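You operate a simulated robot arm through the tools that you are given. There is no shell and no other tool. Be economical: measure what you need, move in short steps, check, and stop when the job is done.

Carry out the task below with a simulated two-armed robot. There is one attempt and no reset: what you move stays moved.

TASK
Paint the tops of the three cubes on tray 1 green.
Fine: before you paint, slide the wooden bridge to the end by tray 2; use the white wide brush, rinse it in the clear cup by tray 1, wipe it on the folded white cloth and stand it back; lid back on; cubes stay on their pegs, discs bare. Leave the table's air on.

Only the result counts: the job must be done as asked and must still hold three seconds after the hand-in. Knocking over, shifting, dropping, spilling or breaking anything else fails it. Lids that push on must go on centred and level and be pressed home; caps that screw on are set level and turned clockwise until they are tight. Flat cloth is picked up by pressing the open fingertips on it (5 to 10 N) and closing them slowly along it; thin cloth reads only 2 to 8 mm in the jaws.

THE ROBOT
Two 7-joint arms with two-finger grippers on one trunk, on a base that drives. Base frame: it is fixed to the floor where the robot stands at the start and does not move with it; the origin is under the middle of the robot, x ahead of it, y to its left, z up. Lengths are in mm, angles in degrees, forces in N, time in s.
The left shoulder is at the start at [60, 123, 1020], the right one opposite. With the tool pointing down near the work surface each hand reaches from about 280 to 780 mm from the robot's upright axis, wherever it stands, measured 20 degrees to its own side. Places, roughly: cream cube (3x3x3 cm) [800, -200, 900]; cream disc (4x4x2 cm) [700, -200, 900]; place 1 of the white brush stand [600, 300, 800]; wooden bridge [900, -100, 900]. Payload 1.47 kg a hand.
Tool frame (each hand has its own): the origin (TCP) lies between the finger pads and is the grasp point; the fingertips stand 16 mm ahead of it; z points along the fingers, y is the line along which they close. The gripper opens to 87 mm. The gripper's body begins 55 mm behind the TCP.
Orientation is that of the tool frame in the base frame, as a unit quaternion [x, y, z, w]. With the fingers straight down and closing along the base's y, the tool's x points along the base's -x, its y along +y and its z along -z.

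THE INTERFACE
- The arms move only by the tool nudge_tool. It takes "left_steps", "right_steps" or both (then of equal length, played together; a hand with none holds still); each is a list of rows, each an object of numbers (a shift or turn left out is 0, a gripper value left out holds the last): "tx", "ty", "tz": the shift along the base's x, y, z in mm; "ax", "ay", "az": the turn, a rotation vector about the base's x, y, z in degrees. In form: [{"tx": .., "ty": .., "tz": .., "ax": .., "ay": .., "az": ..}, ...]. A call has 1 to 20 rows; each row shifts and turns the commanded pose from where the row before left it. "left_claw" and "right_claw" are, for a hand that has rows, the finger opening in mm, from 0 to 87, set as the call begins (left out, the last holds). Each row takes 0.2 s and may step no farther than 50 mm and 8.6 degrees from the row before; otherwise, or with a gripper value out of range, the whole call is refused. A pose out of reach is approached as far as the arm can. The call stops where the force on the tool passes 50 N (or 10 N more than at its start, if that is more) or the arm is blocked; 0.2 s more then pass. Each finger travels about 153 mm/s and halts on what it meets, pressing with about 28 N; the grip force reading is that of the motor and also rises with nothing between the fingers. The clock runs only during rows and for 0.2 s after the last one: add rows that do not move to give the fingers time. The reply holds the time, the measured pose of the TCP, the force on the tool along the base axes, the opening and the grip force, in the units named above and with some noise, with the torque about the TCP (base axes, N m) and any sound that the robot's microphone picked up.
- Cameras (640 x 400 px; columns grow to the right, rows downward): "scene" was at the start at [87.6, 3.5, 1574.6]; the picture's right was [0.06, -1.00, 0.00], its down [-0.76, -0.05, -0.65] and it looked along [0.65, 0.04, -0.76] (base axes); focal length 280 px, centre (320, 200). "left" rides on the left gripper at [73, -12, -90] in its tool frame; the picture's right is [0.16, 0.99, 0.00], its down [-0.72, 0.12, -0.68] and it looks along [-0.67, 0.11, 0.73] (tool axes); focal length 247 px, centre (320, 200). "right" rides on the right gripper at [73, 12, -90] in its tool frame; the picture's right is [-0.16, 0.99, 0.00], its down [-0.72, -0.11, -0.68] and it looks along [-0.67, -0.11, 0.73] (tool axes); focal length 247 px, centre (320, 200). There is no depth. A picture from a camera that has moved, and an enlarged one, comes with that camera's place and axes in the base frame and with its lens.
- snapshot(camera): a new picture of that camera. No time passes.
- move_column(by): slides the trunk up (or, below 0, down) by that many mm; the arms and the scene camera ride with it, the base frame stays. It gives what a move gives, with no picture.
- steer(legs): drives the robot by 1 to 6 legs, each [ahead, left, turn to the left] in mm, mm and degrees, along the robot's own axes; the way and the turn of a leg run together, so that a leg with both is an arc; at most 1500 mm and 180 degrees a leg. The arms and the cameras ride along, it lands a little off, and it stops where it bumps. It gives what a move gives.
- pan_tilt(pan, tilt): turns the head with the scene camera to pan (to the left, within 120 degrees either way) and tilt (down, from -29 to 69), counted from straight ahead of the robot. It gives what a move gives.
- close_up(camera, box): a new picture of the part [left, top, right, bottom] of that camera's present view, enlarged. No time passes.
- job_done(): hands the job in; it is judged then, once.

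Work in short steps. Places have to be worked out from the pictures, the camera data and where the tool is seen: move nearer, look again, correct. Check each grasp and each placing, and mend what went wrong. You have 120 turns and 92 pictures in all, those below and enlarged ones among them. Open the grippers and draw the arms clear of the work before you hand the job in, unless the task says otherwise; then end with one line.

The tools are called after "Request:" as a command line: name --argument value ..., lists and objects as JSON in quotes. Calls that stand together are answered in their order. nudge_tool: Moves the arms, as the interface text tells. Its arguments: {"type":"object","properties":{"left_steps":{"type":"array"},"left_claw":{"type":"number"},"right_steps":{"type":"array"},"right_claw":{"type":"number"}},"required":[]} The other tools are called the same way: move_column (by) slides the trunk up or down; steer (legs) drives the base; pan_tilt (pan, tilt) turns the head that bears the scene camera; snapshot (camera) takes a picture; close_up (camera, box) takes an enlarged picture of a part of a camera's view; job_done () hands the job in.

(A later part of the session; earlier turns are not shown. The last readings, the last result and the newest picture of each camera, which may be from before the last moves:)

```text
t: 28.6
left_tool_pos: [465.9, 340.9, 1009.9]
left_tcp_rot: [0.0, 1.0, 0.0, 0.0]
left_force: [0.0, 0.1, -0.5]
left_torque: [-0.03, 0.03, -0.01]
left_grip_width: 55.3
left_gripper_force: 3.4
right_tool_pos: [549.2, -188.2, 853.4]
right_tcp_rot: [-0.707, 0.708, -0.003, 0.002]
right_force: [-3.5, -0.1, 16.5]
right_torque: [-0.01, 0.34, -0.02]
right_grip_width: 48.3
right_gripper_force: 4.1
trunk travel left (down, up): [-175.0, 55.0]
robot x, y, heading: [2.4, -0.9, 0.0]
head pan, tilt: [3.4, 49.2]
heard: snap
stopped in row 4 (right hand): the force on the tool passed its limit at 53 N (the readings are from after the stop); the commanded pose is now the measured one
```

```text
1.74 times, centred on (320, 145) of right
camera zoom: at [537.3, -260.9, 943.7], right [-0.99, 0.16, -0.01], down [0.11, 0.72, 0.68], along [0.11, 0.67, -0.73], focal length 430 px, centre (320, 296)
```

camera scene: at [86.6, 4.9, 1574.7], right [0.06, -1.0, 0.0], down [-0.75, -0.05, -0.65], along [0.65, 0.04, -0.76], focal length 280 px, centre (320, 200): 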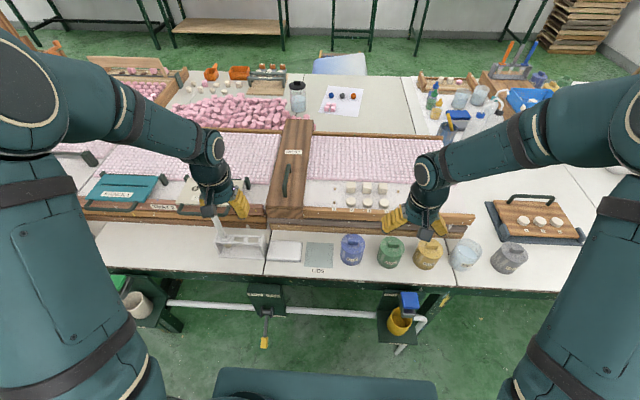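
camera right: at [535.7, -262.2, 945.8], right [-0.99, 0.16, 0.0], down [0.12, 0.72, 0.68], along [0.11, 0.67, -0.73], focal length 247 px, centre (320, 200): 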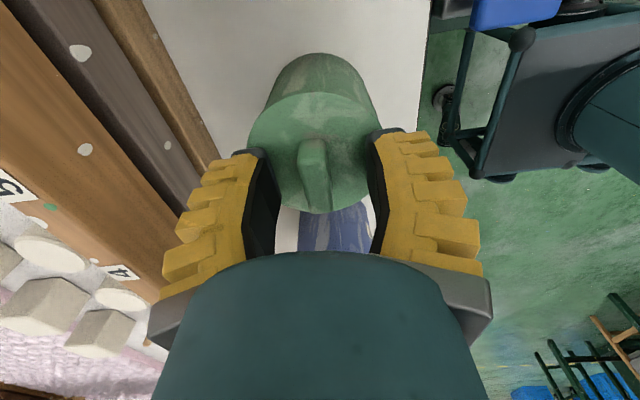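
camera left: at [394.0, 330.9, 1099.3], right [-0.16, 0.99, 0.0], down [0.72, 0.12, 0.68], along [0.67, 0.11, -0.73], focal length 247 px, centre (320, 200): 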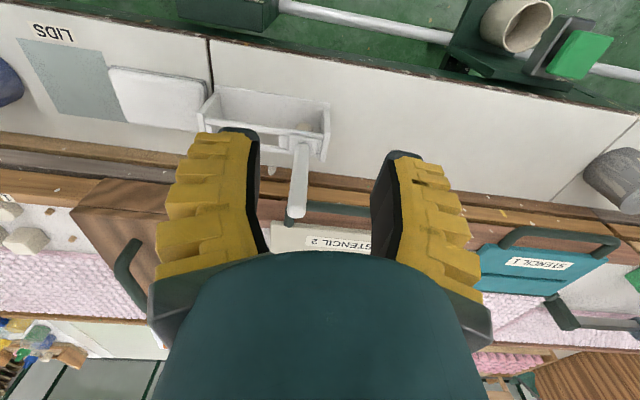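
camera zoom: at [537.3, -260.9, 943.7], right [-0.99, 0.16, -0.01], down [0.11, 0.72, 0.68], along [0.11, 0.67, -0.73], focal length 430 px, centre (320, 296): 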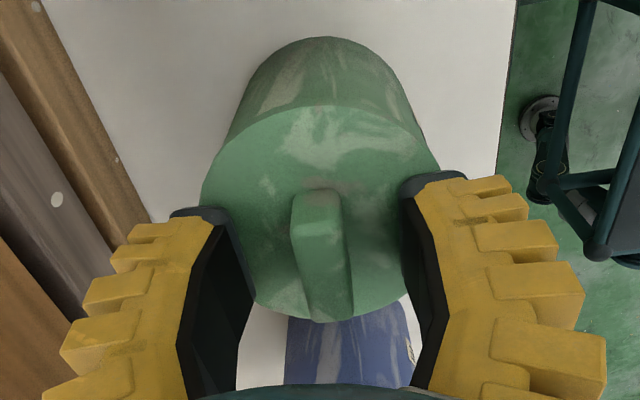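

I touched the lid top (≈837) and it snapped on again. I raise 2 mm and close across the knob.

Request:
nudge_tool --right_steps '[{"tz": 2}, {}, {}, {}]' --right_claw 0

Request:
nudge_tool --right_steps '[{"tz": 2}, {"tz": 2}, {"tz": 2}, {"tz": 2}, {"tz": 2}, {"tz": 3}, {"tz": 3}, {}]'

Request:
close_up --camera "right" --box '[200, 30, 440, 260]'

```text
t: 29.6
left_tool_pos: [466.5, 341.5, 1011.2]
left_tcp_rot: [0.0, 1.0, 0.0, 0.0]
left_force: [0.0, 0.6, 0.0]
left_torque: [0.0, 0.0, 0.06]
left_grip_width: 55.2
left_gripper_force: 3.8
right_tool_pos: [549.0, -188.7, 856.0]
right_tcp_rot: [-0.706, 0.708, -0.003, 0.001]
right_force: [1.8, 0.0, 3.8]
right_torque: [-0.03, 0.01, 0.0]
right_grip_width: 6.2
right_gripper_force: 28.3
trunk travel left (down, up): [-175.0, 55.0]
robot x, y, heading: [-0.6, -2.0, -0.1]
head pan, tilt: [3.4, 49.2]
heard: snap
```

```text
t: 31.4
left_tool_pos: [466.3, 341.4, 1010.7]
left_tcp_rot: [0.0, 1.0, 0.0, 0.0]
left_force: [-0.2, -0.2, 0.4]
left_torque: [-0.03, -0.04, -0.01]
left_grip_width: 55.5
left_gripper_force: 4.1
right_tool_pos: [548.8, -188.8, 871.6]
right_tcp_rot: [-0.706, 0.708, -0.002, 0.002]
right_force: [-0.6, 0.0, 0.7]
right_torque: [-0.01, 0.02, -0.03]
right_grip_width: 6.1
right_gripper_force: 27.9
trunk travel left (down, up): [-175.0, 55.0]
robot x, y, heading: [-1.4, 0.6, -0.3]
head pan, tilt: [3.4, 49.2]
```

```text
1.74 times, centred on (320, 145) of right
camera zoom: at [537.0, -261.0, 960.7], right [-0.99, 0.16, 0.0], down [0.11, 0.72, 0.68], along [0.11, 0.67, -0.73], focal length 430 px, centre (320, 296)
```

zoom: 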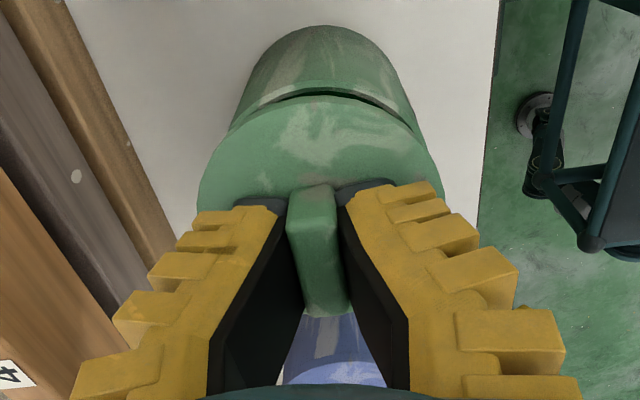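

The lid is off and held across the knob. I lift gently and check before carrying.

Request:
nudge_tool --right_steps '[{"tz": 6}, {"tz": 8}, {"tz": 10}, {"tz": 10}, {"tz": 10}, {"tz": 10}, {"tz": 10}, {}]'

Request:
snapshot --camera "right"

```text
t: 33.2
left_tool_pos: [465.9, 342.0, 1011.1]
left_tcp_rot: [0.0, 1.0, 0.001, 0.0]
left_force: [-0.9, 0.2, -0.6]
left_torque: [-0.06, -0.04, -0.03]
left_grip_width: 55.3
left_gripper_force: 3.8
right_tool_pos: [550.1, -188.7, 934.3]
right_tcp_rot: [-0.706, 0.708, -0.001, 0.002]
right_force: [-0.3, -0.8, 0.0]
right_torque: [-0.02, 0.01, 0.02]
right_grip_width: 6.2
right_gripper_force: 28.2
trunk travel left (down, up): [-175.0, 55.0]
robot x, y, heading: [2.7, -2.2, -0.2]
head pan, tilt: [3.4, 49.2]
```

```text
52 pictures are left
camera right: at [537.0, -261.5, 1024.2], right [-0.99, 0.16, 0.0], down [0.11, 0.72, 0.68], along [0.11, 0.67, -0.73], focal length 247 px, centre (320, 200)
```

right: 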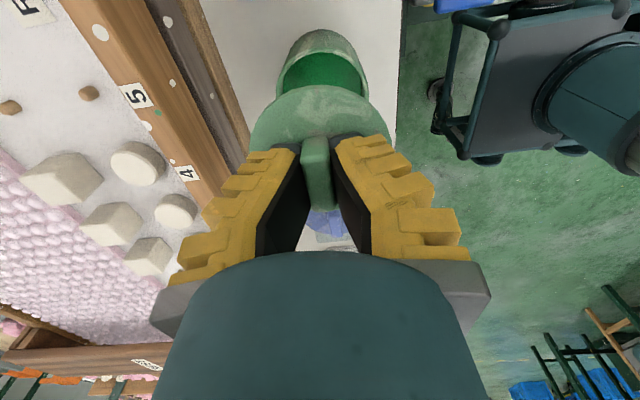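

The lid is firmly held and the pot stands open. I carry it over the LIDS mat and start lowering.

Request:
nudge_tool --right_steps '[{"ty": 20}, {"ty": 30}, {"ty": 30}, {"ty": 30}, {"ty": 30}, {"ty": 30}, {"ty": 30}, {"ty": 20}, {"ty": 6}, {"tz": -20}, {"tz": -20}, {"tz": -20}, {"tz": -20}, {}]'

Request:
snapshot --camera "right"

Request:
close_up --camera "scene" --box '[240, 180, 400, 290]'

```text
t: 36.2
left_tool_pos: [465.6, 340.6, 1011.4]
left_tcp_rot: [0.0, 1.0, 0.0, 0.0]
left_force: [-0.1, 0.5, 0.2]
left_torque: [0.0, 0.0, 0.02]
left_grip_width: 55.3
left_gripper_force: 4.2
right_tool_pos: [550.4, 36.7, 856.0]
right_tcp_rot: [-0.706, 0.708, -0.002, 0.001]
right_force: [0.9, -0.3, 0.1]
right_torque: [-0.03, -0.03, 0.02]
right_grip_width: 6.1
right_gripper_force: 27.9
trunk travel left (down, up): [-175.0, 55.0]
robot x, y, heading: [-1.5, -3.1, 0.1]
head pan, tilt: [3.4, 49.2]
```

```text
51 pictures are left
camera right: at [537.0, -36.1, 944.3], right [-0.99, 0.16, -0.01], down [0.11, 0.72, 0.68], along [0.11, 0.67, -0.73], focal length 247 px, centre (320, 200)
```

right: 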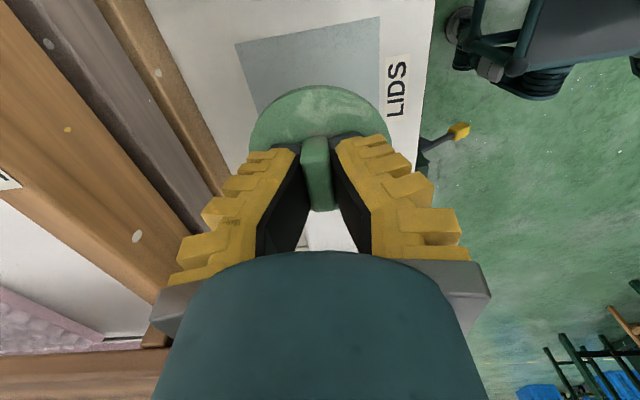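

```text
3.64 times, centred on (320, 235) of scene
camera zoom: at [87.4, 3.4, 1574.6], right [0.06, -1.0, 0.0], down [-0.76, -0.05, -0.65], along [0.65, 0.04, -0.76], focal length 1018 px, centre (320, 73)
```

zoom: 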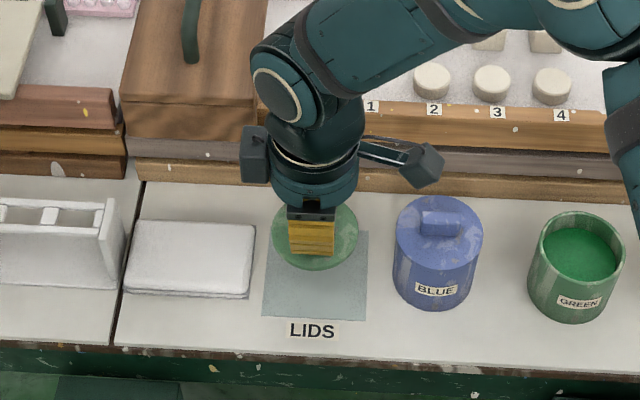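

The mat centre is about (550,31). I shift −5 in y and lower until contact.

Request:
nudge_tool --right_steps '[{"ty": -5, "tz": -10}, {"tz": -10}, {"tz": -10}, {"tz": -4}, {"tz": -3}, {"tz": -3}, {"tz": -3}]'

```text
t: 37.8
left_tool_pos: [466.5, 341.0, 1010.8]
left_tcp_rot: [0.0, 1.0, 0.0, 0.001]
left_force: [-0.5, 0.3, 0.1]
left_torque: [0.0, 0.0, 0.01]
left_grip_width: 55.4
left_gripper_force: 4.1
right_tool_pos: [550.8, 32.5, 812.0]
right_tcp_rot: [-0.706, 0.708, -0.002, 0.003]
right_force: [0.4, -0.4, 0.4]
right_torque: [0.01, 0.02, -0.01]
right_grip_width: 5.8
right_gripper_force: 28.0
trunk travel left (down, up): [-175.0, 55.0]
robot x, y, heading: [2.1, 2.1, 0.2]
head pan, tilt: [3.4, 49.2]
```

No contact yet at TCP 812; I continue in 2 mm steps and stop at the first force.

Request:
nudge_tool --right_steps '[{"tz": -2}, {"tz": -2}, {"tz": -2}, {"tz": -2}]'

Request:
close_up --camera "right" --box '[200, 30, 440, 260]'

```text
t: 38.8
left_tool_pos: [466.2, 340.8, 1011.1]
left_tcp_rot: [0.0, 1.0, -0.001, 0.0]
left_force: [-0.4, 0.3, 0.4]
left_torque: [-0.01, 0.0, 0.01]
left_grip_width: 55.2
left_gripper_force: 3.8
right_tool_pos: [549.0, 31.9, 804.7]
right_tcp_rot: [-0.707, 0.708, -0.002, 0.002]
right_force: [-0.5, -0.8, 0.3]
right_torque: [0.0, 0.0, -0.01]
right_grip_width: 5.9
right_gripper_force: 27.3
trunk travel left (down, up): [-175.0, 55.0]
robot x, y, heading: [1.5, 3.7, -0.1]
head pan, tilt: [3.4, 49.2]
```

```text
1.74 times, centred on (320, 145) of right
camera zoom: at [537.0, -40.6, 893.6], right [-0.99, 0.16, -0.01], down [0.11, 0.72, 0.68], along [0.11, 0.67, -0.73], focal length 430 px, centre (320, 296)
```

zoom: 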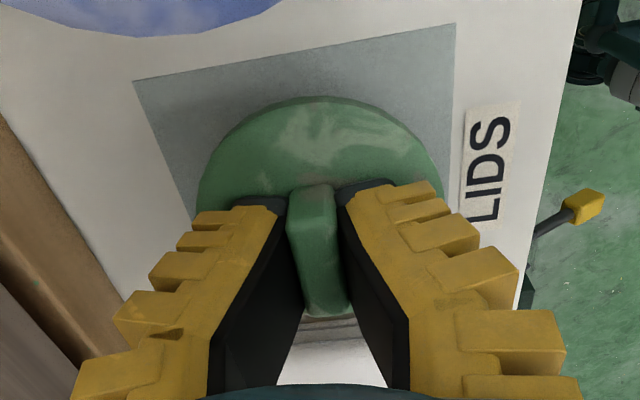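

Still no contact; I keep lowering.

Request:
nudge_tool --right_steps '[{"tz": -2}, {"tz": -2}, {"tz": -2}]'

Request:
nudge_tool --right_steps '[{"tz": -1.5}, {"tz": -1.5}, {"tz": -1.5}]'

```text
t: 39.6
left_tool_pos: [466.0, 339.8, 1012.1]
left_tcp_rot: [0.0, 1.0, 0.0, 0.0]
left_force: [0.2, -0.4, 0.0]
left_torque: [-0.02, -0.01, -0.01]
left_grip_width: 55.3
left_gripper_force: 3.7
right_tool_pos: [549.3, 32.8, 798.1]
right_tcp_rot: [-0.707, 0.708, -0.002, 0.002]
right_force: [0.3, 0.0, -0.3]
right_torque: [-0.02, 0.01, 0.01]
right_grip_width: 5.9
right_gripper_force: 27.9
trunk travel left (down, up): [-175.0, 55.0]
robot x, y, heading: [-1.6, 2.9, 0.2]
head pan, tilt: [3.4, 49.2]
```

```text
t: 40.4
left_tool_pos: [466.5, 341.4, 1010.7]
left_tcp_rot: [0.0, 1.0, 0.001, 0.0]
left_force: [-0.1, 0.0, 0.4]
left_torque: [0.0, -0.01, 0.0]
left_grip_width: 55.3
left_gripper_force: 3.7
right_tool_pos: [548.6, 33.0, 794.3]
right_tcp_rot: [-0.706, 0.708, -0.002, 0.001]
right_force: [0.9, 0.0, -0.7]
right_torque: [0.02, 0.0, 0.0]
right_grip_width: 6.1
right_gripper_force: 28.3
trunk travel left (down, up): [-175.0, 55.0]
robot x, y, heading: [-1.6, 0.9, 0.1]
head pan, tilt: [3.4, 49.2]
```

Request:
nudge_tool --right_steps '[{"tz": -2}, {"tz": -2}, {"tz": -2}]'

Request:
close_up --camera "scene" --box '[270, 200, 360, 270]'

```text
t: 41.2
left_tool_pos: [466.8, 341.2, 1010.8]
left_tcp_rot: [0.001, 1.0, 0.0, 0.0]
left_force: [-0.5, 0.3, -0.3]
left_torque: [-0.01, 0.02, 0.0]
left_grip_width: 55.1
left_gripper_force: 3.3
right_tool_pos: [548.8, 33.4, 788.4]
right_tcp_rot: [-0.707, 0.708, -0.002, 0.003]
right_force: [-1.9, -0.6, 7.1]
right_torque: [-0.05, 0.01, 0.0]
right_grip_width: 6.0
right_gripper_force: 27.7
trunk travel left (down, up): [-175.0, 55.0]
robot x, y, heading: [-1.8, 1.6, -0.0]
head pan, tilt: [3.4, 49.2]
```

```text
5.71 times, centred on (315, 235) of scene
camera zoom: at [86.8, 3.3, 1574.7], right [0.06, -1.0, 0.0], down [-0.75, -0.05, -0.65], along [0.65, 0.04, -0.76], focal length 1600 px, centre (349, 0)
```

zoom: 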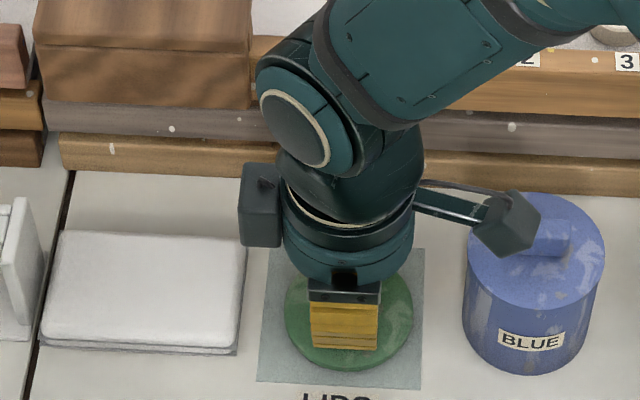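

Contact at TCP 788 (7 N): the lid rests on the mat. I open the jaws and rise, then bring the right hand back out of the way while keeping its turn.

Request:
nudge_tool --right_steps '[{}, {}, {}]' --right_claw 40

Request:
nudge_tool --right_steps '[{"tz": 10}, {"tz": 20}, {"tz": 30}, {"tz": 40}, {"tz": 40}, {"tz": 40}, {"tx": -10, "ty": -40, "tz": 15}, {"tx": -10, "ty": -45, "tz": 15}, {"tx": -10, "ty": -45, "tz": 15}, {"tx": -10, "ty": -45, "tz": 15}, {"tx": -20, "ty": -45, "tz": 10}, {"tx": -20, "ty": -45, "tz": 10}, {"tx": -20, "ty": -45, "tz": 10}, {"tx": -20, "ty": -45, "tz": 10}]'

Request:
snapshot --camera "scene"

Request:
close_up --camera "left" --box '[180, 70, 380, 230]'

```text
t: 42.0
left_tool_pos: [466.9, 341.8, 1010.4]
left_tcp_rot: [0.0, 1.0, 0.0, 0.0]
left_force: [-0.5, 0.4, -0.5]
left_torque: [-0.01, 0.01, -0.02]
left_grip_width: 55.2
left_gripper_force: 3.6
right_tool_pos: [549.5, 32.2, 787.3]
right_tcp_rot: [-0.707, 0.708, -0.001, 0.002]
right_force: [1.5, 1.3, 3.9]
right_torque: [0.04, 0.07, -0.01]
right_grip_width: 45.7
right_gripper_force: 3.8
trunk travel left (down, up): [-175.0, 55.0]
robot x, y, heading: [1.2, -1.5, -0.1]
head pan, tilt: [3.4, 49.2]
```

```text
refused: row 11 steps farther than a row can; nothing moved
```

```text
47 pictures are left
camera scene: at [87.5, 3.4, 1574.6], right [0.06, -1.0, 0.0], down [-0.76, -0.05, -0.65], along [0.65, 0.04, -0.76], focal length 280 px, centre (320, 200)
```

scene: 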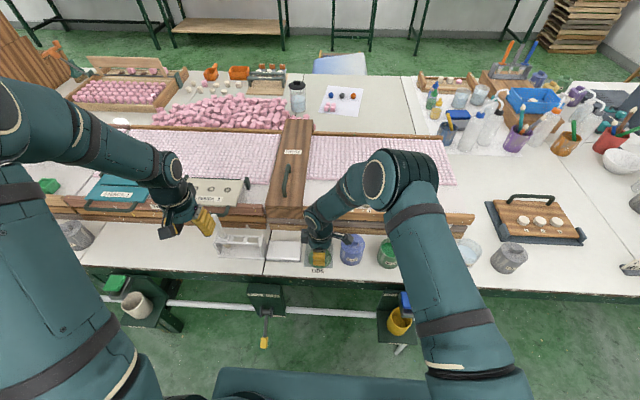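

```text
2.50 times, centred on (280, 150) of left
camera zoom: at [393.2, 329.5, 1100.1], right [-0.16, 0.99, 0.0], down [0.72, 0.12, 0.68], along [0.67, 0.11, -0.73], focal length 617 px, centre (420, 325)
```

zoom: 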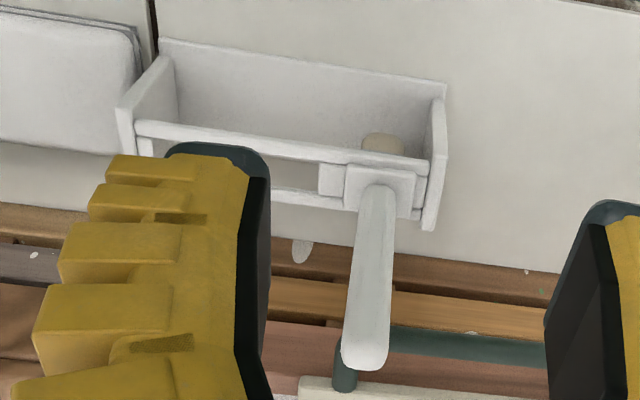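

The refused retreat is re-sent with shorter rows; the brush rests by a wide ferrule (top z≈815) in the rack, handle ~18 mm, bristle tip near z≈765.

Request:
nudge_tool --right_steps '[{"tz": 10}, {"tz": 20}, {"tz": 30}, {"tz": 40}, {"tz": 40}, {"tz": 40}, {"tx": -10, "ty": -40, "tz": 15}, {"tx": -10, "ty": -42, "tz": 15}, {"tx": -10, "ty": -42, "tz": 15}, {"tx": -10, "ty": -42, "tz": 15}, {"tx": -20, "ty": -42, "tz": 10}, {"tx": -20, "ty": -42, "tz": 10}, {"tx": -20, "ty": -42, "tz": 10}, {"tx": -20, "ty": -42, "tz": 10}]' --left_steps '[{"tx": 9}, {"tx": 9}, {"tx": 9}, {"tx": 9}, {"tx": 9}, {"tx": 9}, {"tx": 9}, {"tx": 9}, {"tx": 9}, {"tx": 9, "ty": -2}, {"ty": -4}, {}, {}, {}]'

Request:
snapshot --camera "left"

Request:
close_up --camera "scene" --box '[150, 150, 350, 290]'

```text
t: 45.0
left_tool_pos: [556.6, 334.4, 1012.4]
left_tcp_rot: [0.0, 1.0, 0.001, 0.0]
left_force: [0.2, 0.0, -0.3]
left_torque: [-0.01, 0.02, 0.01]
left_grip_width: 55.2
left_gripper_force: 4.0
right_tool_pos: [427.1, -303.3, 1068.0]
right_tcp_rot: [-0.707, 0.707, -0.001, 0.002]
right_force: [0.3, 1.2, 0.3]
right_torque: [-0.02, -0.01, -0.04]
right_grip_width: 45.9
right_gripper_force: 4.6
trunk travel left (down, up): [-175.0, 55.0]
robot x, y, heading: [2.2, -0.6, 0.0]
head pan, tilt: [3.4, 49.2]
```

```text
45 pictures are left
camera left: at [483.0, 323.5, 1100.5], right [-0.16, 0.99, 0.0], down [0.72, 0.12, 0.68], along [0.67, 0.11, -0.73], focal length 247 px, centre (320, 200)
```

left: 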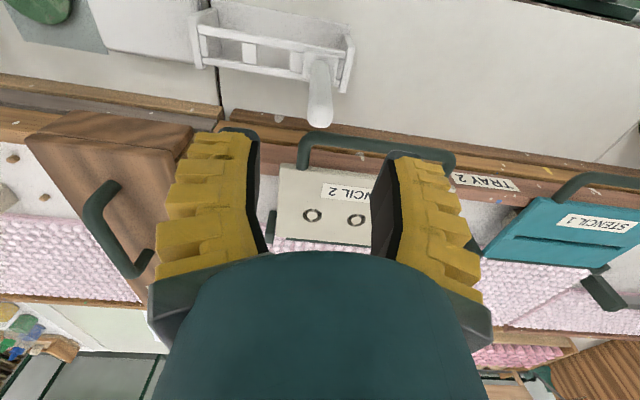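

```text
2.86 times, centred on (250, 220) of scene
camera zoom: at [86.6, 2.7, 1574.7], right [0.06, -1.0, 0.0], down [-0.75, -0.04, -0.65], along [0.65, 0.04, -0.76], focal length 800 px, centre (520, 143)
```

zoom: 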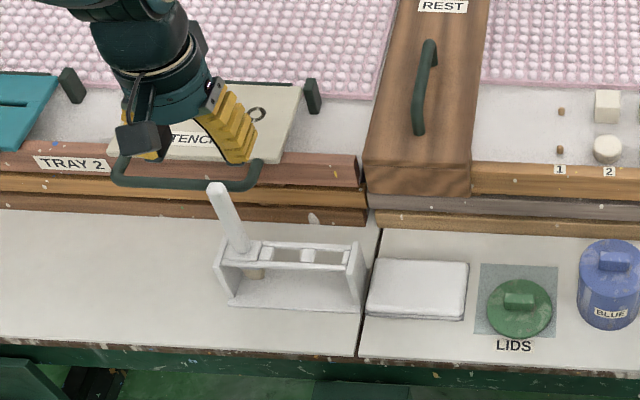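

The brush stands upright at about (552,334). I open, lower around the handle to TCP z≈901, and check alignment.

Request:
nudge_tool --left_steps '[{"tx": -4, "tz": -20}, {"tz": -25}, {"tz": -25}, {"tz": -20}, {"tz": -20}]'

Request:
snapshot --camera "left"

```text
t: 46.2
left_tool_pos: [551.4, 336.3, 900.3]
left_tcp_rot: [0.0, 1.0, -0.001, 0.001]
left_force: [0.5, 0.3, -0.1]
left_torque: [0.0, -0.01, 0.01]
left_grip_width: 55.5
left_gripper_force: 3.9
right_tool_pos: [428.7, -301.6, 1066.2]
right_tcp_rot: [-0.706, 0.708, -0.002, 0.002]
right_force: [0.0, 0.4, -0.9]
right_torque: [0.01, -0.02, 0.0]
right_grip_width: 45.7
right_gripper_force: 4.1
trunk travel left (down, up): [-175.0, 55.0]
robot x, y, heading: [0.2, -3.5, -0.2]
head pan, tilt: [3.4, 49.2]
```

```text
43 pictures are left
camera left: at [478.6, 324.5, 988.9], right [-0.16, 0.99, 0.0], down [0.72, 0.12, 0.68], along [0.67, 0.11, -0.73], focal length 247 px, centre (320, 200)
```

left: 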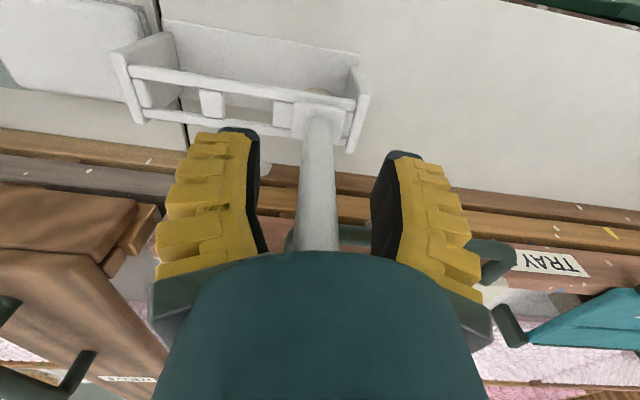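

The handle lies centred between the pads. I close on it.

Request:
nudge_tool --left_steps '[{}, {}, {}]' --left_claw 0

Request:
nudge_tool --left_steps '[{"tz": 5}, {"tz": 5}, {"tz": 5}, {"tz": 8}]'

Request:
close_up --camera "scene" --box '[180, 180, 300, 270]'

```text
t: 47.0
left_tool_pos: [552.8, 335.3, 900.5]
left_tcp_rot: [0.0, 1.0, -0.001, 0.001]
left_force: [0.0, -1.5, 6.2]
left_torque: [-0.01, 0.01, 0.01]
left_grip_width: 10.7
left_gripper_force: 27.6
right_tool_pos: [427.9, -302.5, 1068.2]
right_tcp_rot: [-0.706, 0.708, -0.003, 0.002]
right_force: [0.7, 0.1, 0.0]
right_torque: [-0.01, -0.04, 0.04]
right_grip_width: 45.6
right_gripper_force: 3.4
trunk travel left (down, up): [-175.0, 55.0]
robot x, y, heading: [-0.8, 0.7, -0.2]
head pan, tilt: [3.4, 49.2]
```

```text
t: 48.0
left_tool_pos: [552.3, 334.6, 923.8]
left_tcp_rot: [0.0, 1.0, 0.0, 0.0]
left_force: [0.1, 0.3, -0.7]
left_torque: [-0.01, -0.01, -0.01]
left_grip_width: 8.3
left_gripper_force: 28.1
right_tool_pos: [428.3, -303.7, 1066.5]
right_tcp_rot: [-0.707, 0.707, -0.002, 0.002]
right_force: [-0.7, 0.7, -0.1]
right_torque: [0.02, 0.04, 0.01]
right_grip_width: 45.9
right_gripper_force: 4.1
trunk travel left (down, up): [-175.0, 55.0]
robot x, y, heading: [1.9, -1.5, -0.0]
head pan, tilt: [3.4, 49.2]
```

```text
4.44 times, centred on (240, 225) of scene
camera zoom: at [87.5, 3.3, 1574.6], right [0.06, -1.0, 0.0], down [-0.76, -0.05, -0.65], along [0.65, 0.04, -0.76], focal length 1244 px, centre (676, 89)
```

zoom: 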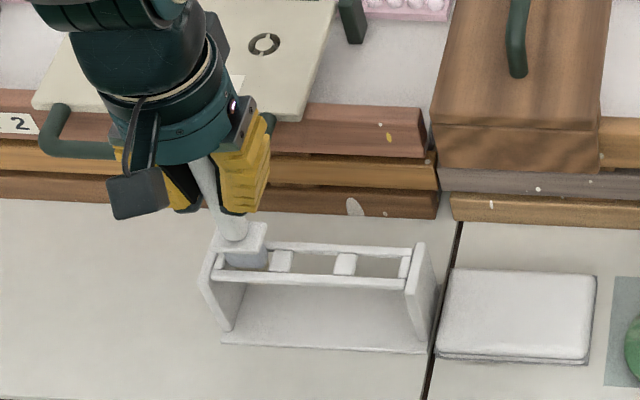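

The brush is rising but the opening fell from 10.7 to 8.3, so I check for slip with the wrist camera.

Request:
nudge_tool --left_steps '[{"tz": 5}, {"tz": 5}, {"tz": 5}, {"tz": 5}]'

Request:
snapshot --camera "left"

```text
t: 49.0
left_tool_pos: [551.5, 334.5, 944.4]
left_tcp_rot: [0.001, 1.0, 0.0, 0.0]
left_force: [0.0, 0.0, -1.0]
left_torque: [0.0, 0.01, 0.02]
left_grip_width: 8.2
left_gripper_force: 27.9
right_tool_pos: [427.9, -301.6, 1066.6]
right_tcp_rot: [-0.706, 0.708, -0.001, 0.002]
right_force: [0.9, 0.0, -0.7]
right_torque: [0.01, 0.04, 0.02]
right_grip_width: 46.0
right_gripper_force: 3.9
trunk travel left (down, up): [-175.0, 55.0]
robot x, y, heading: [1.3, 0.3, 0.1]
head pan, tilt: [3.4, 49.2]
```

```text
41 pictures are left
camera left: at [479.4, 323.6, 1033.4], right [-0.16, 0.99, 0.0], down [0.72, 0.12, 0.68], along [0.67, 0.11, -0.73], focal length 247 px, centre (320, 200)
```

left: 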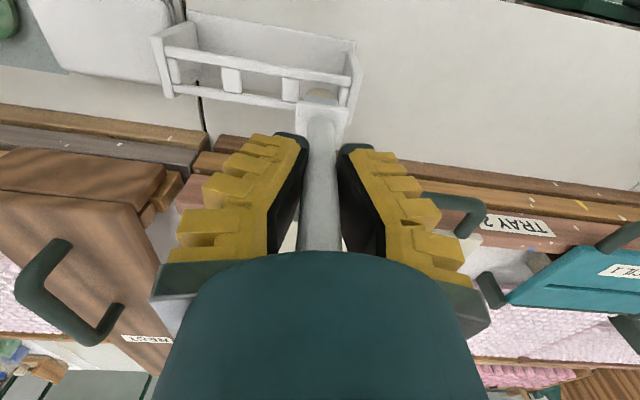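

The brush is held well (tip ≈135 below TCP). I lift it clear and drive the base right 200 and ahead 60 so the left arm reaches pot, cubes and cup.

Request:
nudge_tool --left_steps '[{"tz": 25}, {"tz": 30}, {"tz": 30}, {"tz": 30}, {"tx": -20, "ty": -30, "tz": 10}, {"tx": -20, "ty": -30}, {"tx": -20, "ty": -30}]'

Request:
steer --legs '[[0, -200, 0], [60, 0, 0]]'

Request:
snapshot --camera "scene"

```text
t: 50.6
left_tool_pos: [489.1, 243.5, 1071.9]
left_tcp_rot: [0.0, 1.0, -0.001, 0.001]
left_force: [0.2, 1.0, -0.5]
left_torque: [0.03, 0.01, -0.01]
left_grip_width: 8.0
left_gripper_force: 28.0
right_tool_pos: [427.3, -303.2, 1066.6]
right_tcp_rot: [-0.706, 0.708, -0.002, 0.003]
right_force: [-1.0, 0.9, 0.0]
right_torque: [0.0, 0.02, 0.01]
right_grip_width: 45.9
right_gripper_force: 4.0
trunk travel left (down, up): [-175.0, 55.0]
robot x, y, heading: [2.7, -3.0, 0.2]
head pan, tilt: [3.4, 49.2]
```

```text
t: 53.5
left_tool_pos: [550.8, 45.5, 1070.9]
left_tcp_rot: [0.001, 1.0, 0.0, -0.001]
left_force: [0.1, 1.2, -0.3]
left_torque: [-0.01, 0.05, -0.01]
left_grip_width: 7.8
left_gripper_force: 28.5
right_tool_pos: [485.7, -499.7, 1066.8]
right_tcp_rot: [-0.706, 0.709, -0.001, 0.001]
right_force: [-0.2, -0.3, -0.8]
right_torque: [0.0, 0.05, 0.03]
right_grip_width: 45.6
right_gripper_force: 4.5
trunk travel left (down, up): [-175.0, 55.0]
robot x, y, heading: [55.1, -197.1, 0.4]
head pan, tilt: [3.4, 49.2]
```

```text
40 pictures are left
camera scene: at [147.2, -194.0, 1574.5], right [0.06, -1.0, 0.0], down [-0.76, -0.04, -0.65], along [0.65, 0.04, -0.76], focal length 280 px, centre (320, 200)
```

scene: 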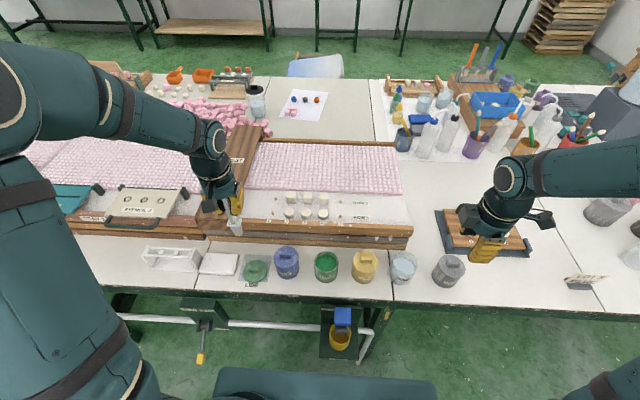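

The drive landed well. I enlarge the pot, rinse cup and cubes from this viewpoint.

Request:
close_up --camera "scene" --box '[270, 180, 430, 290]'

```text
3.64 times, centred on (350, 235) of scene
camera zoom: at [147.2, -194.0, 1574.5], right [0.06, -1.0, 0.0], down [-0.76, -0.04, -0.65], along [0.65, 0.04, -0.76], focal length 1018 px, centre (211, 73)
```

zoom: 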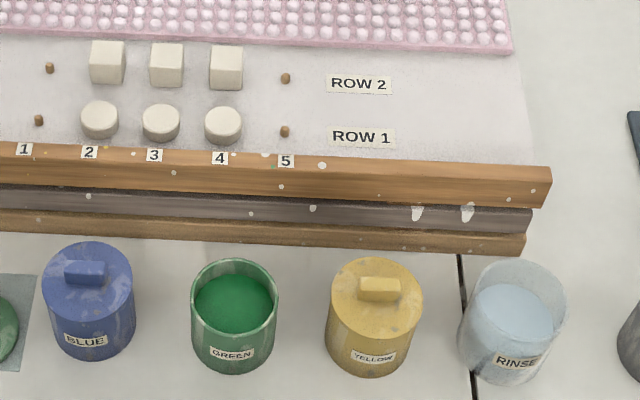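

Green pot opening is at (546,-188), paint surface ≈807; rinse cup centre ≈(549,-411); cubes ≈(761,-61/-116/-171). I bring the brush above the green pot and look.

Request:
nudge_tool --left_steps '[{"tx": -1, "ty": -40}, {"tx": -1, "ty": -40}, {"tx": -1, "ty": -40}, {"tx": -1, "ty": -40}, {"tx": -1, "ty": -40}, {"ty": -33}, {"tz": -30}, {"tz": -30}, {}]'

Request:
close_up --camera "scene" --box '[270, 170, 390, 290]'

Request:
snapshot --camera "left"

```text
t: 55.5
left_tool_pos: [543.6, -188.4, 1010.1]
left_tcp_rot: [0.001, 1.0, 0.0, 0.0]
left_force: [-0.6, 0.7, -1.2]
left_torque: [-0.01, -0.01, -0.01]
left_grip_width: 7.6
left_gripper_force: 28.3
right_tool_pos: [484.1, -499.9, 1067.3]
right_tcp_rot: [-0.706, 0.708, -0.002, 0.003]
right_force: [0.0, -0.2, -1.0]
right_torque: [-0.02, -0.03, 0.01]
right_grip_width: 45.9
right_gripper_force: 4.3
trunk travel left (down, up): [-175.0, 55.0]
robot x, y, heading: [57.1, -198.3, -0.1]
head pan, tilt: [3.4, 49.2]
```

```text
3.33 times, centred on (330, 230) of scene
camera zoom: at [144.5, -193.5, 1574.7], right [0.06, -1.0, 0.0], down [-0.76, -0.04, -0.65], along [0.65, 0.04, -0.76], focal length 933 px, centre (287, 100)
```

zoom: 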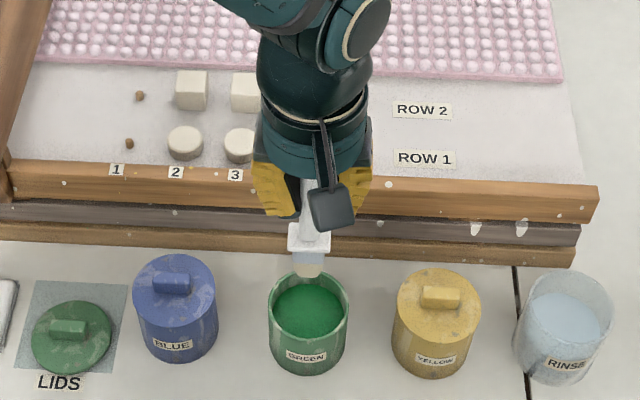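

```text
37 pictures are left
camera left: at [471.2, -198.9, 1099.6], right [-0.16, 0.99, 0.0], down [0.72, 0.11, 0.68], along [0.67, 0.11, -0.73], focal length 247 px, centre (320, 200)
```

left: 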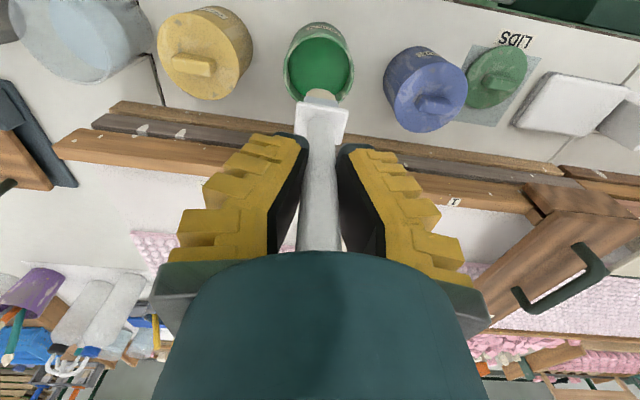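

The brush hangs centred over the paint, tip ≈122–128 below TCP. I lower it so the tip enters the paint by ~10–15 mm (TCP ≈ 920).

Request:
nudge_tool --left_steps '[{"tx": 1, "tz": -20}, {"tx": 1, "tz": -20}, {"tz": -15}, {"tz": -15}, {"tz": -10}, {"tz": -8}, {}, {}]'

Request:
close_up --camera "scene" --box '[290, 200, 370, 290]'

```text
t: 57.3
left_tool_pos: [545.0, -189.1, 921.6]
left_tcp_rot: [0.001, 1.0, 0.0, 0.0]
left_force: [-0.2, -0.7, -0.4]
left_torque: [0.01, 0.03, 0.03]
left_grip_width: 7.3
left_gripper_force: 27.8
right_tool_pos: [485.6, -501.4, 1068.4]
right_tcp_rot: [-0.706, 0.708, -0.002, 0.002]
right_force: [0.6, 0.7, -0.6]
right_torque: [-0.02, 0.01, -0.01]
right_grip_width: 45.6
right_gripper_force: 4.2
trunk travel left (down, up): [-175.0, 55.0]
robot x, y, heading: [56.1, -196.3, -0.0]
head pan, tilt: [3.4, 49.2]
```

```text
4.44 times, centred on (330, 245) of scene
camera zoom: at [145.0, -193.9, 1574.6], right [0.06, -1.0, 0.0], down [-0.76, -0.04, -0.65], along [0.65, 0.04, -0.76], focal length 1244 px, centre (276, 0)
```

zoom: 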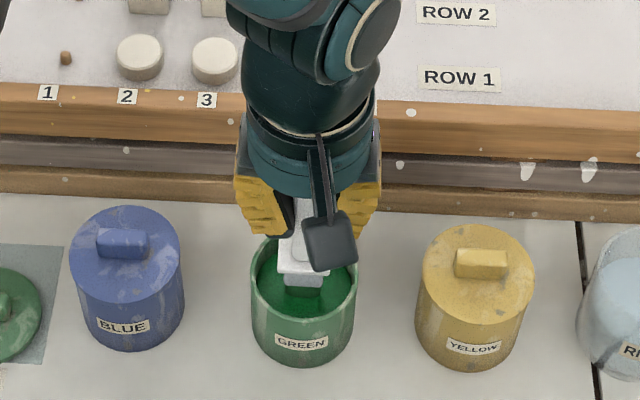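

The bristles are in the paint up to the ferrule's lower part. I lift slowly, let it drip above the pot, and inspect.

Request:
nudge_tool --left_steps '[{"tz": 8}, {"tz": 8}, {"tz": 10}, {}, {}, {}, {"tz": 15}, {"tz": 20}, {}, {}, {}, {}]'

Request:
close_up --camera "scene" --box '[290, 180, 370, 290]'

```text
t: 59.9
left_tool_pos: [545.5, -187.6, 984.0]
left_tcp_rot: [0.001, 1.0, 0.0, 0.0]
left_force: [0.5, -0.4, -0.8]
left_torque: [-0.01, 0.01, 0.0]
left_grip_width: 7.6
left_gripper_force: 27.7
right_tool_pos: [484.9, -500.9, 1067.0]
right_tcp_rot: [-0.706, 0.709, -0.001, 0.001]
right_force: [0.4, -0.7, -0.2]
right_torque: [-0.01, -0.02, 0.0]
right_grip_width: 45.8
right_gripper_force: 4.2
trunk travel left (down, up): [-175.0, 55.0]
robot x, y, heading: [57.8, -197.8, -0.1]
head pan, tilt: [3.4, 49.2]
```

```text
3.64 times, centred on (330, 235) of scene
camera zoom: at [144.9, -193.8, 1574.6], right [0.06, -1.0, 0.0], down [-0.76, -0.04, -0.65], along [0.65, 0.04, -0.76], focal length 1018 px, centre (284, 73)
```

zoom: 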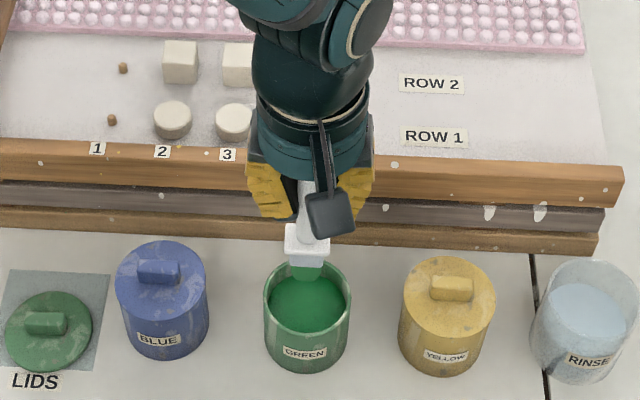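

The bristles are loaded green with no drip seen. I raise and go round the right side (avoiding flight over the discs) to above the cube at 4.

Request:
nudge_tool --left_steps '[{"tz": 25}, {"tz": 25}, {"tz": 20}, {"ty": -37}, {"tx": 36}, {"tx": 36}, {"tx": 36}, {"tx": 36}, {"tx": 36}, {"tx": 36}, {"ty": 27}, {"ty": 27}, {}]'

Request:
snapshot --camera "left"

Request:
close_up --camera "scene" --box '[260, 150, 380, 240]'

```text
t: 62.7
left_tool_pos: [760.5, -169.8, 1054.0]
left_tcp_rot: [0.002, 1.0, 0.0, 0.0]
left_force: [-0.1, -0.1, -0.6]
left_torque: [0.0, 0.0, 0.01]
left_grip_width: 7.5
left_gripper_force: 27.7
right_tool_pos: [484.9, -500.4, 1066.2]
right_tcp_rot: [-0.705, 0.709, -0.002, 0.002]
right_force: [-0.2, -0.6, -0.9]
right_torque: [-0.01, -0.01, 0.0]
right_grip_width: 46.0
right_gripper_force: 4.1
trunk travel left (down, up): [-175.0, 55.0]
robot x, y, heading: [57.8, -193.7, -0.4]
head pan, tilt: [3.4, 49.2]
```

```text
34 pictures are left
camera left: at [687.8, -180.8, 1143.1], right [-0.15, 0.99, 0.0], down [0.72, 0.11, 0.68], along [0.67, 0.11, -0.73], focal length 247 px, centre (320, 200)
```

left: 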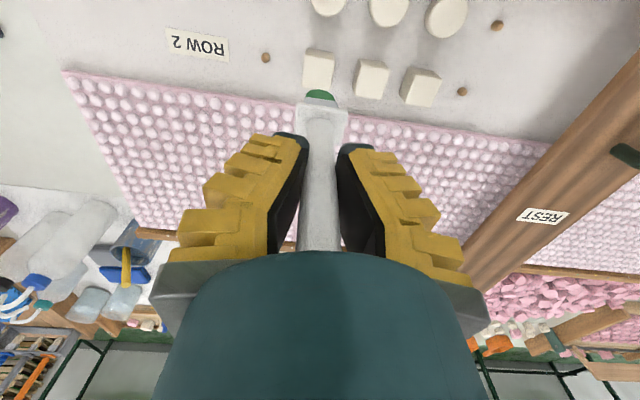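

```text
4.44 times, centred on (320, 195) of scene
camera zoom: at [144.6, -194.3, 1574.6], right [0.06, -1.0, 0.0], down [-0.76, -0.04, -0.65], along [0.65, 0.04, -0.76], focal length 1244 px, centre (320, 222)
```

zoom: 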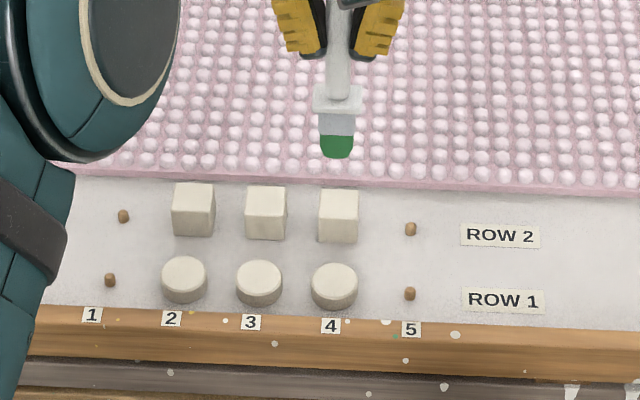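

Cube 4's top centre is (759,-169,881), and the tip is ≈126 below TCP. I lower to just above contact.

Request:
nudge_tool --left_steps '[{"tx": -1, "ty": 1, "tz": -15}, {"tz": -15}, {"tz": -12}, {}]'

Request:
close_up --camera "scene" --box '[280, 170, 360, 230]'

```text
t: 63.7
left_tool_pos: [759.6, -169.3, 1011.2]
left_tcp_rot: [0.001, 1.0, 0.0, 0.0]
left_force: [-0.5, -0.1, -0.2]
left_torque: [0.05, -0.02, 0.01]
left_grip_width: 7.2
left_gripper_force: 28.3
right_tool_pos: [484.2, -499.8, 1066.5]
right_tcp_rot: [-0.706, 0.708, -0.002, 0.002]
right_force: [-0.5, -0.1, -0.3]
right_torque: [0.01, 0.0, -0.01]
right_grip_width: 45.8
right_gripper_force: 4.0
trunk travel left (down, up): [-175.0, 55.0]
robot x, y, heading: [58.4, -193.9, 0.0]
head pan, tilt: [3.4, 49.2]
```

```text
6.67 times, centred on (320, 200) of scene
camera zoom: at [144.8, -193.8, 1574.6], right [0.06, -1.0, 0.0], down [-0.76, -0.04, -0.65], along [0.65, 0.04, -0.76], focal length 1866 px, centre (320, 200)
```

zoom: 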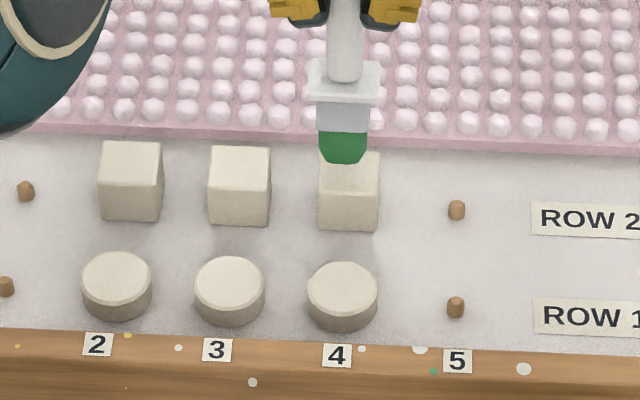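

The brush is ~3 mm left of the cube's centre. I shift −3 in y and lower in small steps to touch.

Request:
nudge_tool --left_steps '[{"ty": -3, "tz": -3}, {"tz": -2}]'

Request:
nudge_tool --left_steps '[{"tz": -2}, {"tz": -1}]'

Request:
close_up --camera "scene" --box '[280, 170, 360, 230]'

```text
t: 64.3
left_tool_pos: [760.5, -170.8, 1005.4]
left_tcp_rot: [0.001, 1.0, 0.0, 0.0]
left_force: [0.8, 0.2, -0.7]
left_torque: [0.04, -0.04, 0.0]
left_grip_width: 7.2
left_gripper_force: 28.0
right_tool_pos: [485.3, -500.5, 1068.1]
right_tcp_rot: [-0.706, 0.709, -0.002, 0.002]
right_force: [0.1, 0.4, -0.2]
right_torque: [0.01, 0.0, 0.0]
right_grip_width: 45.7
right_gripper_force: 3.7
trunk travel left (down, up): [-175.0, 55.0]
robot x, y, heading: [56.5, -195.9, -0.3]
head pan, tilt: [3.4, 49.2]
```

```text
t: 64.9
left_tool_pos: [760.9, -172.8, 1003.6]
left_tcp_rot: [0.001, 1.0, -0.001, 0.0]
left_force: [0.2, 0.0, -0.5]
left_torque: [-0.01, -0.01, -0.03]
left_grip_width: 6.7
left_gripper_force: 28.2
right_tool_pos: [485.1, -500.1, 1066.7]
right_tcp_rot: [-0.706, 0.709, -0.002, 0.002]
right_force: [0.1, 0.6, 0.7]
right_torque: [-0.01, -0.01, 0.02]
right_grip_width: 45.6
right_gripper_force: 4.3
trunk travel left (down, up): [-175.0, 55.0]
robot x, y, heading: [54.6, -198.0, -0.3]
head pan, tilt: [3.4, 49.2]
```

```text
6.67 times, centred on (320, 200) of scene
camera zoom: at [144.9, -193.9, 1574.6], right [0.06, -1.0, 0.0], down [-0.76, -0.04, -0.65], along [0.65, 0.04, -0.76], focal length 1866 px, centre (320, 200)
```

zoom: 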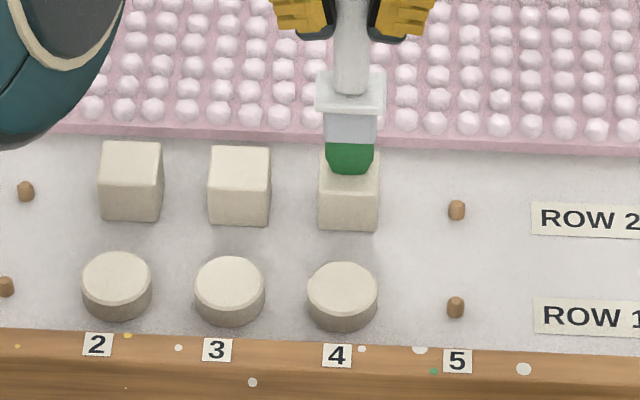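

No contact force yet; I lower further in 1.5 mm steps.

Request:
nudge_tool --left_steps '[{"tz": -1.5}, {"tz": -1.5}]'

Request:
nudge_tool --left_steps '[{"tz": -1.5}, {"tz": -1.5}]'

Request:
close_up --camera "scene" --box '[280, 170, 360, 230]'

```text
t: 65.5
left_tool_pos: [760.5, -171.5, 1002.7]
left_tcp_rot: [0.002, 1.0, -0.001, 0.002]
left_force: [-0.8, -0.1, 11.6]
left_torque: [-0.06, 0.14, 0.03]
left_grip_width: 8.3
left_gripper_force: 27.8
right_tool_pos: [485.8, -501.0, 1067.4]
right_tcp_rot: [-0.706, 0.708, -0.002, 0.001]
right_force: [0.3, 0.2, 0.3]
right_torque: [0.02, 0.02, 0.03]
right_grip_width: 45.7
right_gripper_force: 4.0
trunk travel left (down, up): [-175.0, 55.0]
robot x, y, heading: [59.9, -195.7, -0.2]
head pan, tilt: [3.4, 49.2]
```

```text
t: 66.1
left_tool_pos: [760.0, -172.0, 998.9]
left_tcp_rot: [0.0, 1.0, 0.0, 0.0]
left_force: [0.6, -0.4, 18.1]
left_torque: [-0.03, -0.21, 0.01]
left_grip_width: 13.7
left_gripper_force: 27.9
right_tool_pos: [484.5, -500.9, 1068.0]
right_tcp_rot: [-0.706, 0.708, -0.002, 0.002]
right_force: [0.7, 0.3, -1.2]
right_torque: [0.01, 0.01, 0.0]
right_grip_width: 45.6
right_gripper_force: 4.2
trunk travel left (down, up): [-175.0, 55.0]
robot x, y, heading: [57.6, -198.1, -0.1]
head pan, tilt: [3.4, 49.2]
```

```text
6.67 times, centred on (320, 200) of scene
camera zoom: at [143.1, -193.9, 1574.8], right [0.06, -1.0, 0.0], down [-0.75, -0.04, -0.66], along [0.65, 0.04, -0.76], focal length 1866 px, centre (320, 200)
```

zoom: 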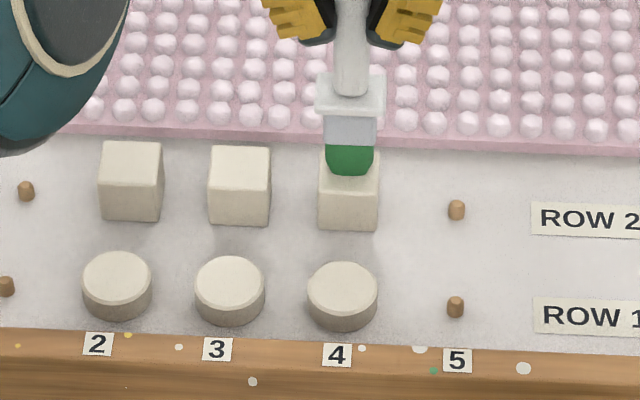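

Contact made at TCP ≈1003; the handle gave a little under 18 N. I back off 2.5 mm and check the force before stroking.

Request:
nudge_tool --left_steps '[{"tz": 1.5}, {"tz": 1}]'

```text
t: 66.7
left_tool_pos: [760.8, -172.4, 999.8]
left_tcp_rot: [0.0, 1.0, 0.0, 0.0]
left_force: [3.2, -0.9, 12.9]
left_torque: [0.02, -0.31, 0.01]
left_grip_width: 14.2
left_gripper_force: 28.3
right_tool_pos: [483.9, -500.1, 1066.6]
right_tcp_rot: [-0.706, 0.708, -0.002, 0.001]
right_force: [0.0, -0.5, 0.4]
right_torque: [-0.04, 0.0, 0.01]
right_grip_width: 45.9
right_gripper_force: 4.6
trunk travel left (down, up): [-175.0, 55.0]
robot x, y, heading: [58.1, -193.6, -0.1]
head pan, tilt: [3.4, 49.2]
```

Still 13 N; I rise 1.5 mm more and make a gentle stroke over the top.

Request:
nudge_tool --left_steps '[{"tz": 1.5}, {"tx": 4, "ty": 2}, {"tx": 4}, {"tx": -4}, {"tx": -4}, {"tx": -4}, {"tx": -4}, {"ty": -3}, {"tx": 4}, {"tx": 4}, {"tx": 4}, {"tx": 4}]'

Request:
close_up --camera "scene" --box '[280, 170, 360, 230]'

```text
t: 69.3
left_tool_pos: [768.9, -173.4, 1002.0]
left_tcp_rot: [0.003, 1.0, 0.0, -0.001]
left_force: [-1.0, 0.3, 5.6]
left_torque: [0.02, 0.08, 0.0]
left_grip_width: 9.3
left_gripper_force: 27.7
right_tool_pos: [484.5, -499.6, 1067.1]
right_tcp_rot: [-0.706, 0.708, -0.002, 0.001]
right_force: [0.0, 0.0, 0.3]
right_torque: [0.01, 0.0, 0.0]
right_grip_width: 45.9
right_gripper_force: 3.9
trunk travel left (down, up): [-175.0, 55.0]
robot x, y, heading: [56.1, -196.0, -0.0]
head pan, tilt: [3.4, 49.2]
```

```text
6.67 times, centred on (320, 200) of scene
camera zoom: at [144.1, -193.9, 1574.7], right [0.06, -1.0, 0.0], down [-0.75, -0.04, -0.65], along [0.65, 0.04, -0.76], focal length 1866 px, centre (320, 200)
```

zoom: 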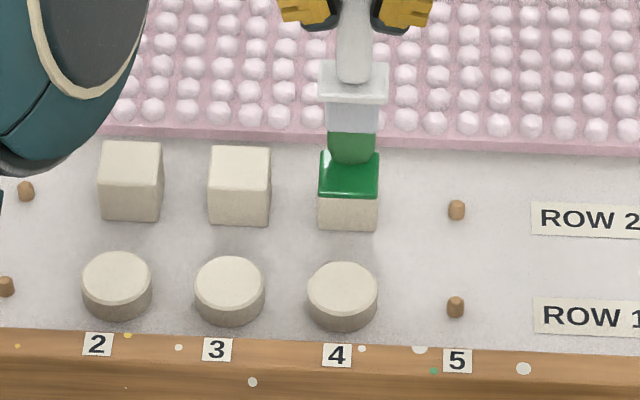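

Cube 4's top is green. I lift, shift 55 mm to cube 3, lower to the same height and stroke alike.

Request:
nudge_tool --left_steps '[{"tz": 18}, {"tx": -4, "ty": 27}, {"tx": -4, "ty": 28}, {"tz": -10}, {"tz": -5}, {"tz": -2}, {"tz": -1.5}, {}]'

Request:
close_up --camera "scene" --box '[280, 170, 360, 230]'

```text
t: 71.1
left_tool_pos: [761.1, -118.1, 1003.0]
left_tcp_rot: [0.002, 1.0, 0.0, 0.0]
left_force: [1.5, 0.3, 5.7]
left_torque: [-0.01, -0.14, 0.0]
left_grip_width: 7.4
left_gripper_force: 27.7
right_tool_pos: [484.4, -500.5, 1066.4]
right_tcp_rot: [-0.706, 0.708, -0.002, 0.002]
right_force: [-0.7, -0.6, -0.4]
right_torque: [0.0, -0.03, 0.0]
right_grip_width: 45.7
right_gripper_force: 4.2
trunk travel left (down, up): [-175.0, 55.0]
robot x, y, heading: [54.6, -200.5, 0.1]
head pan, tilt: [3.4, 49.2]
```

```text
6.67 times, centred on (320, 200) of scene
camera zoom: at [144.5, -194.0, 1574.7], right [0.06, -1.0, 0.0], down [-0.76, -0.04, -0.65], along [0.65, 0.04, -0.76], focal length 1866 px, centre (320, 200)
```

zoom: 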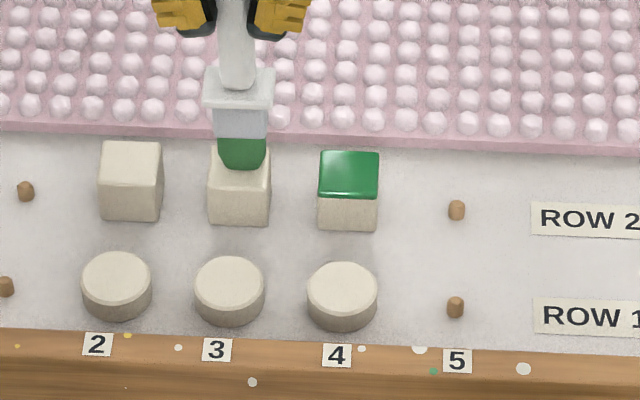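

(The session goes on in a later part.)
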